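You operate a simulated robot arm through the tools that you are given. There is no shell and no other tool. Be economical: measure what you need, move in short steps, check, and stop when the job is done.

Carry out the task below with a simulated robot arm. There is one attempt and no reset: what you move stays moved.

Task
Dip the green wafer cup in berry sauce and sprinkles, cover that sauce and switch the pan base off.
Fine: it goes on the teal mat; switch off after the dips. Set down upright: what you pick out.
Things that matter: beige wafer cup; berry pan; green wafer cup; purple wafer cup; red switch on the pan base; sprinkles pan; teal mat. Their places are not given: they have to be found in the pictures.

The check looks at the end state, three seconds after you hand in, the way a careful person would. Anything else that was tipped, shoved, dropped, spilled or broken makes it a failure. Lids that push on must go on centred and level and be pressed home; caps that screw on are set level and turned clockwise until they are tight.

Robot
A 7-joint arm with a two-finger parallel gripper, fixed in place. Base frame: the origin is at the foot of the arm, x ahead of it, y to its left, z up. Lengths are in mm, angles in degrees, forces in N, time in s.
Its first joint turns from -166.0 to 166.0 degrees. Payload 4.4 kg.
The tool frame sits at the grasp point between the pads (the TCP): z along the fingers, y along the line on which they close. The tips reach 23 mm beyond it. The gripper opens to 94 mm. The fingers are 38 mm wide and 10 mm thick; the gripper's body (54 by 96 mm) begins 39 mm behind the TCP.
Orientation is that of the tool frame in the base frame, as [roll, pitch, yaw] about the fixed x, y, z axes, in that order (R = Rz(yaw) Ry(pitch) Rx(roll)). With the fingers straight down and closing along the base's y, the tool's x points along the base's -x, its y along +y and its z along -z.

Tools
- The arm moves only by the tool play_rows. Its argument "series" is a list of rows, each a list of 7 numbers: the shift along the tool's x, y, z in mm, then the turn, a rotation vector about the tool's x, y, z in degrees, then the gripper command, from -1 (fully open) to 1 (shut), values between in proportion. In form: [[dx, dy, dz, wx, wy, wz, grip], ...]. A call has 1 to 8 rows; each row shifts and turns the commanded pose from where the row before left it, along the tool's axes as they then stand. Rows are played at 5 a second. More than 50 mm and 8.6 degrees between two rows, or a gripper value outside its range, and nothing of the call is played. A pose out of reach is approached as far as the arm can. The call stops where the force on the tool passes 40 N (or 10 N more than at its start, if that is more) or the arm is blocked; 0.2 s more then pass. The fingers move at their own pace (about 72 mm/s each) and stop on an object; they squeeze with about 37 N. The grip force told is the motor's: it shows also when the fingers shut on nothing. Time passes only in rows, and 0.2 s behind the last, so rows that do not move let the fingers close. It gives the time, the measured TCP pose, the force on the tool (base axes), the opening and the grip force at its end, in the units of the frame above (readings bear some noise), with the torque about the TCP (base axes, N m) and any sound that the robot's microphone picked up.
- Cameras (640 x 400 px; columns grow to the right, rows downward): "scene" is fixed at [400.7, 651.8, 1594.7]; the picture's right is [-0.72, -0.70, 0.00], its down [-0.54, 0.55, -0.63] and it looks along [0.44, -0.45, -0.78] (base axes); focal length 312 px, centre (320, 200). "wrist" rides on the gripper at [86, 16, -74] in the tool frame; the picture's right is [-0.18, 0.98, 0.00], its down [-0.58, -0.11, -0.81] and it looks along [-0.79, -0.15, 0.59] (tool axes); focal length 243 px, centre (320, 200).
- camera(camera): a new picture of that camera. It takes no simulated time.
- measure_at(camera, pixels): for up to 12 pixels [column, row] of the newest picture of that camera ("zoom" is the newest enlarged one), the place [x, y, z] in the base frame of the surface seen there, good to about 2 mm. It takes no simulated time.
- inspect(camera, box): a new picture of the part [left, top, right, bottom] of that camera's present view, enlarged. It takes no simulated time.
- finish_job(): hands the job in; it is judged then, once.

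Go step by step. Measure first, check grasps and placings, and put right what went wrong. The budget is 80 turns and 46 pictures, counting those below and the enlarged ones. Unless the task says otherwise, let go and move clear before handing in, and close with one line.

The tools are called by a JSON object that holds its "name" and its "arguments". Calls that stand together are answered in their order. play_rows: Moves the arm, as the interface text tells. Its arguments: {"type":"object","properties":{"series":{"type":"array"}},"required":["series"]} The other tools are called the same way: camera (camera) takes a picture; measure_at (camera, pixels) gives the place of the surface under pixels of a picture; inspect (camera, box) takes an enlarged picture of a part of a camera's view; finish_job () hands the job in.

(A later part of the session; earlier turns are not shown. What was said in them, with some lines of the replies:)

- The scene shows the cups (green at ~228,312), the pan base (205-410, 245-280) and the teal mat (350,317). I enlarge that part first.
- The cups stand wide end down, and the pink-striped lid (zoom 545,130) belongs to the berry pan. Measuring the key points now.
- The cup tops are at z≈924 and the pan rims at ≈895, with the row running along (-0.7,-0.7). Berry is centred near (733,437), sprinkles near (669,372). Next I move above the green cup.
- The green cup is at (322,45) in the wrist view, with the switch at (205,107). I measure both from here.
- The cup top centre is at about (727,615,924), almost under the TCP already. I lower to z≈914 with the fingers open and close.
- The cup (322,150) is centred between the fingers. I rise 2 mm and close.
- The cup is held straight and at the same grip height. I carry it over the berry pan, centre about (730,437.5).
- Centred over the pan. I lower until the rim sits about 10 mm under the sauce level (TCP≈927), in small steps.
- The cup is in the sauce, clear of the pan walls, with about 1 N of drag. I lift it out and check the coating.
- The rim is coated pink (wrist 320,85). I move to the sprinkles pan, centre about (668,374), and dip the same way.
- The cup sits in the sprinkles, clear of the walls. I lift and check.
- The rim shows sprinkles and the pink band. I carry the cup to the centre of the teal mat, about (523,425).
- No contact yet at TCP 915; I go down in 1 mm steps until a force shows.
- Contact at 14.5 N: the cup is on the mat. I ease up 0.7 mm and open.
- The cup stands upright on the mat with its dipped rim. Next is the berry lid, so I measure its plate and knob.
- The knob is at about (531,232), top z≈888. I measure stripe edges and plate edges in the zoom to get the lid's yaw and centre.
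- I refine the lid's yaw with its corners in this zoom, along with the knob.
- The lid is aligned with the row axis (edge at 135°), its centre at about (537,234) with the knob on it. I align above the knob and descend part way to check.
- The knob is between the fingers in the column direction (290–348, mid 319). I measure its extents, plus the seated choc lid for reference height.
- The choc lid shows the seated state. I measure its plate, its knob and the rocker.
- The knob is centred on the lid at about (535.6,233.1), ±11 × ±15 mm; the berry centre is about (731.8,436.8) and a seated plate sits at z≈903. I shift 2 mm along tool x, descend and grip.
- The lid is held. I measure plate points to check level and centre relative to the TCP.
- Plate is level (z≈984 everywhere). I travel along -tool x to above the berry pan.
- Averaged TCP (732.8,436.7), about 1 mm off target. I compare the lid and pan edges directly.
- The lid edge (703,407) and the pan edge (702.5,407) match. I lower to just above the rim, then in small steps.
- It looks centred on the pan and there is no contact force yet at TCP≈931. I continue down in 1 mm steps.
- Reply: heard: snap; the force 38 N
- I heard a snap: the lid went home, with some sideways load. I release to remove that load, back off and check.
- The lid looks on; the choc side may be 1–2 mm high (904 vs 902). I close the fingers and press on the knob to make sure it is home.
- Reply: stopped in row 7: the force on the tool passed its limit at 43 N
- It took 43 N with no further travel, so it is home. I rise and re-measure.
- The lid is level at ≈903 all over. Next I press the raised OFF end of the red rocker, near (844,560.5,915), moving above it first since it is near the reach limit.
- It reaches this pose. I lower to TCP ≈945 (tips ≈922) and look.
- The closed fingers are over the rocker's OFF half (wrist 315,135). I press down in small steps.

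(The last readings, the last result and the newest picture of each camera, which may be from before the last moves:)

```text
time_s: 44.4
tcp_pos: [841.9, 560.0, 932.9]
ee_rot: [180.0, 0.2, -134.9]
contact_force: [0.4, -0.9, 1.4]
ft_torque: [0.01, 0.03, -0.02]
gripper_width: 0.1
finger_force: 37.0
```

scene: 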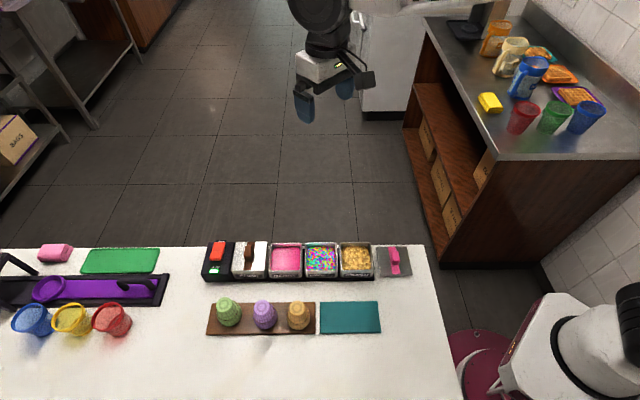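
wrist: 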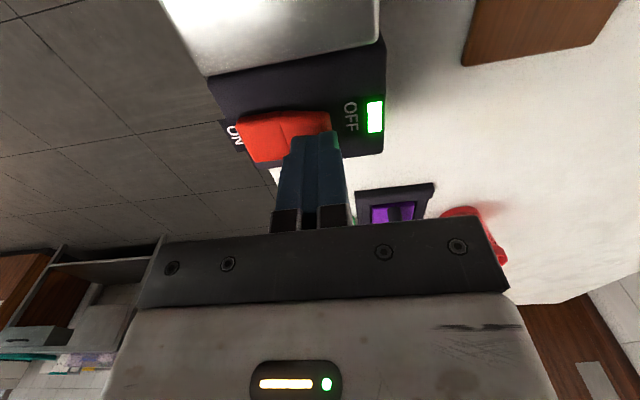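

{"name": "play_rows", "arguments": {"series": [[0, 0, 1, 0, 0, 0, 1], [0, 0, 1, 0, 0, 0, 1], [0, 0, 1, 0, 0, 0, 1], [0, 0, 0, 0, 0, 0, 1]]}}

{"name": "inspect", "arguments": {"camera": "wrist", "box": [200, 60, 420, 200]}}

```text
time_s: 45.4
tcp_pos: [841.5, 560.6, 931.9]
ee_rot: [-179.9, 0.2, -135.0]
contact_force: [-9.1, -0.6, 18.2]
ft_torque: [-0.23, 0.27, -0.11]
gripper_width: 0.0
finger_force: 37.4
```

```text
2.86 times, centred on (310, 130) of wrist
```

zoom: 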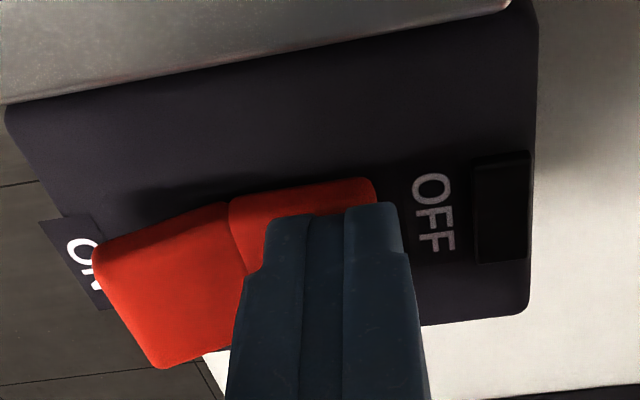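

The light has gone out and the rocker has tipped to OFF. I lift clear and check the whole scene.

{"name": "play_rows", "arguments": {"series": [[0, 0, -10, 0, 0, 0, 1], [0, 0, -40, 0, 0, 0, 1], [0, 0, -45, 0, 0, 0, 1], [0, 0, -45, 0, 0, 0, 1], [0, 0, -45, 0, 0, 0, 1], [0, 0, -45, 0, 0, 0, 0.5], [0, 0, 0, 0, 0, 0, 0]]}}

{"name": "play_rows", "arguments": {"series": [[0, -48, 0, 0, 0, 0, 0], [0, -48, 0, 0, 0, 0, 0], [0, 0, 0, 0, 0, 0, 0]]}}

{"name": "inspect", "arguments": {"camera": "scene", "box": [190, 225, 430, 350]}}

{"name": "camera", "arguments": {"camera": "wrist"}}

```text
time_s: 47.0
tcp_pos: [842.3, 557.2, 1161.4]
ee_rot: [-180.0, 0.3, -135.0]
contact_force: [0.0, 0.3, 0.6]
ft_torque: [0.01, 0.0, 0.05]
gripper_width: 46.9
finger_force: 0.0
```

```text
time_s: 47.8
tcp_pos: [909.7, 491.7, 1159.9]
ee_rot: [-179.9, 0.0, -135.0]
contact_force: [-0.1, 0.8, 0.7]
ft_torque: [-0.01, 0.04, -0.02]
gripper_width: 47.1
finger_force: 0.0
```

```text
2.67 times, centred on (310, 288) of scene
```

zoom: 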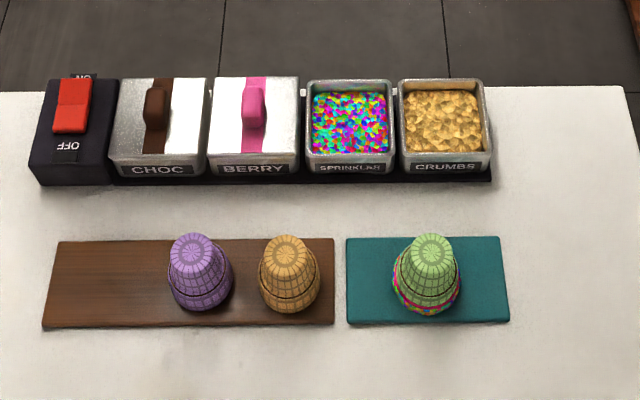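

```text
10 pictures are left
```

wrist: 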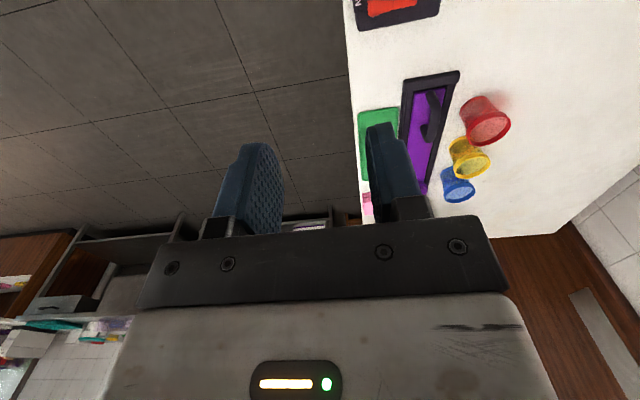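

The picture shows the dipped green cup standing on the teal mat, the berry lid level, the switch OFF with its light out and nothing else disturbed. I hand in.

{"name": "finish_job", "arguments": {}}

```text
The job is handed in.
```

I dipped the green wafer cup in the berry sauce and then the sprinkles, and stood it on the teal mat wide end down, as I found it. The berry pan's lid is snapped on level, and I switched the pan base off after the dips.
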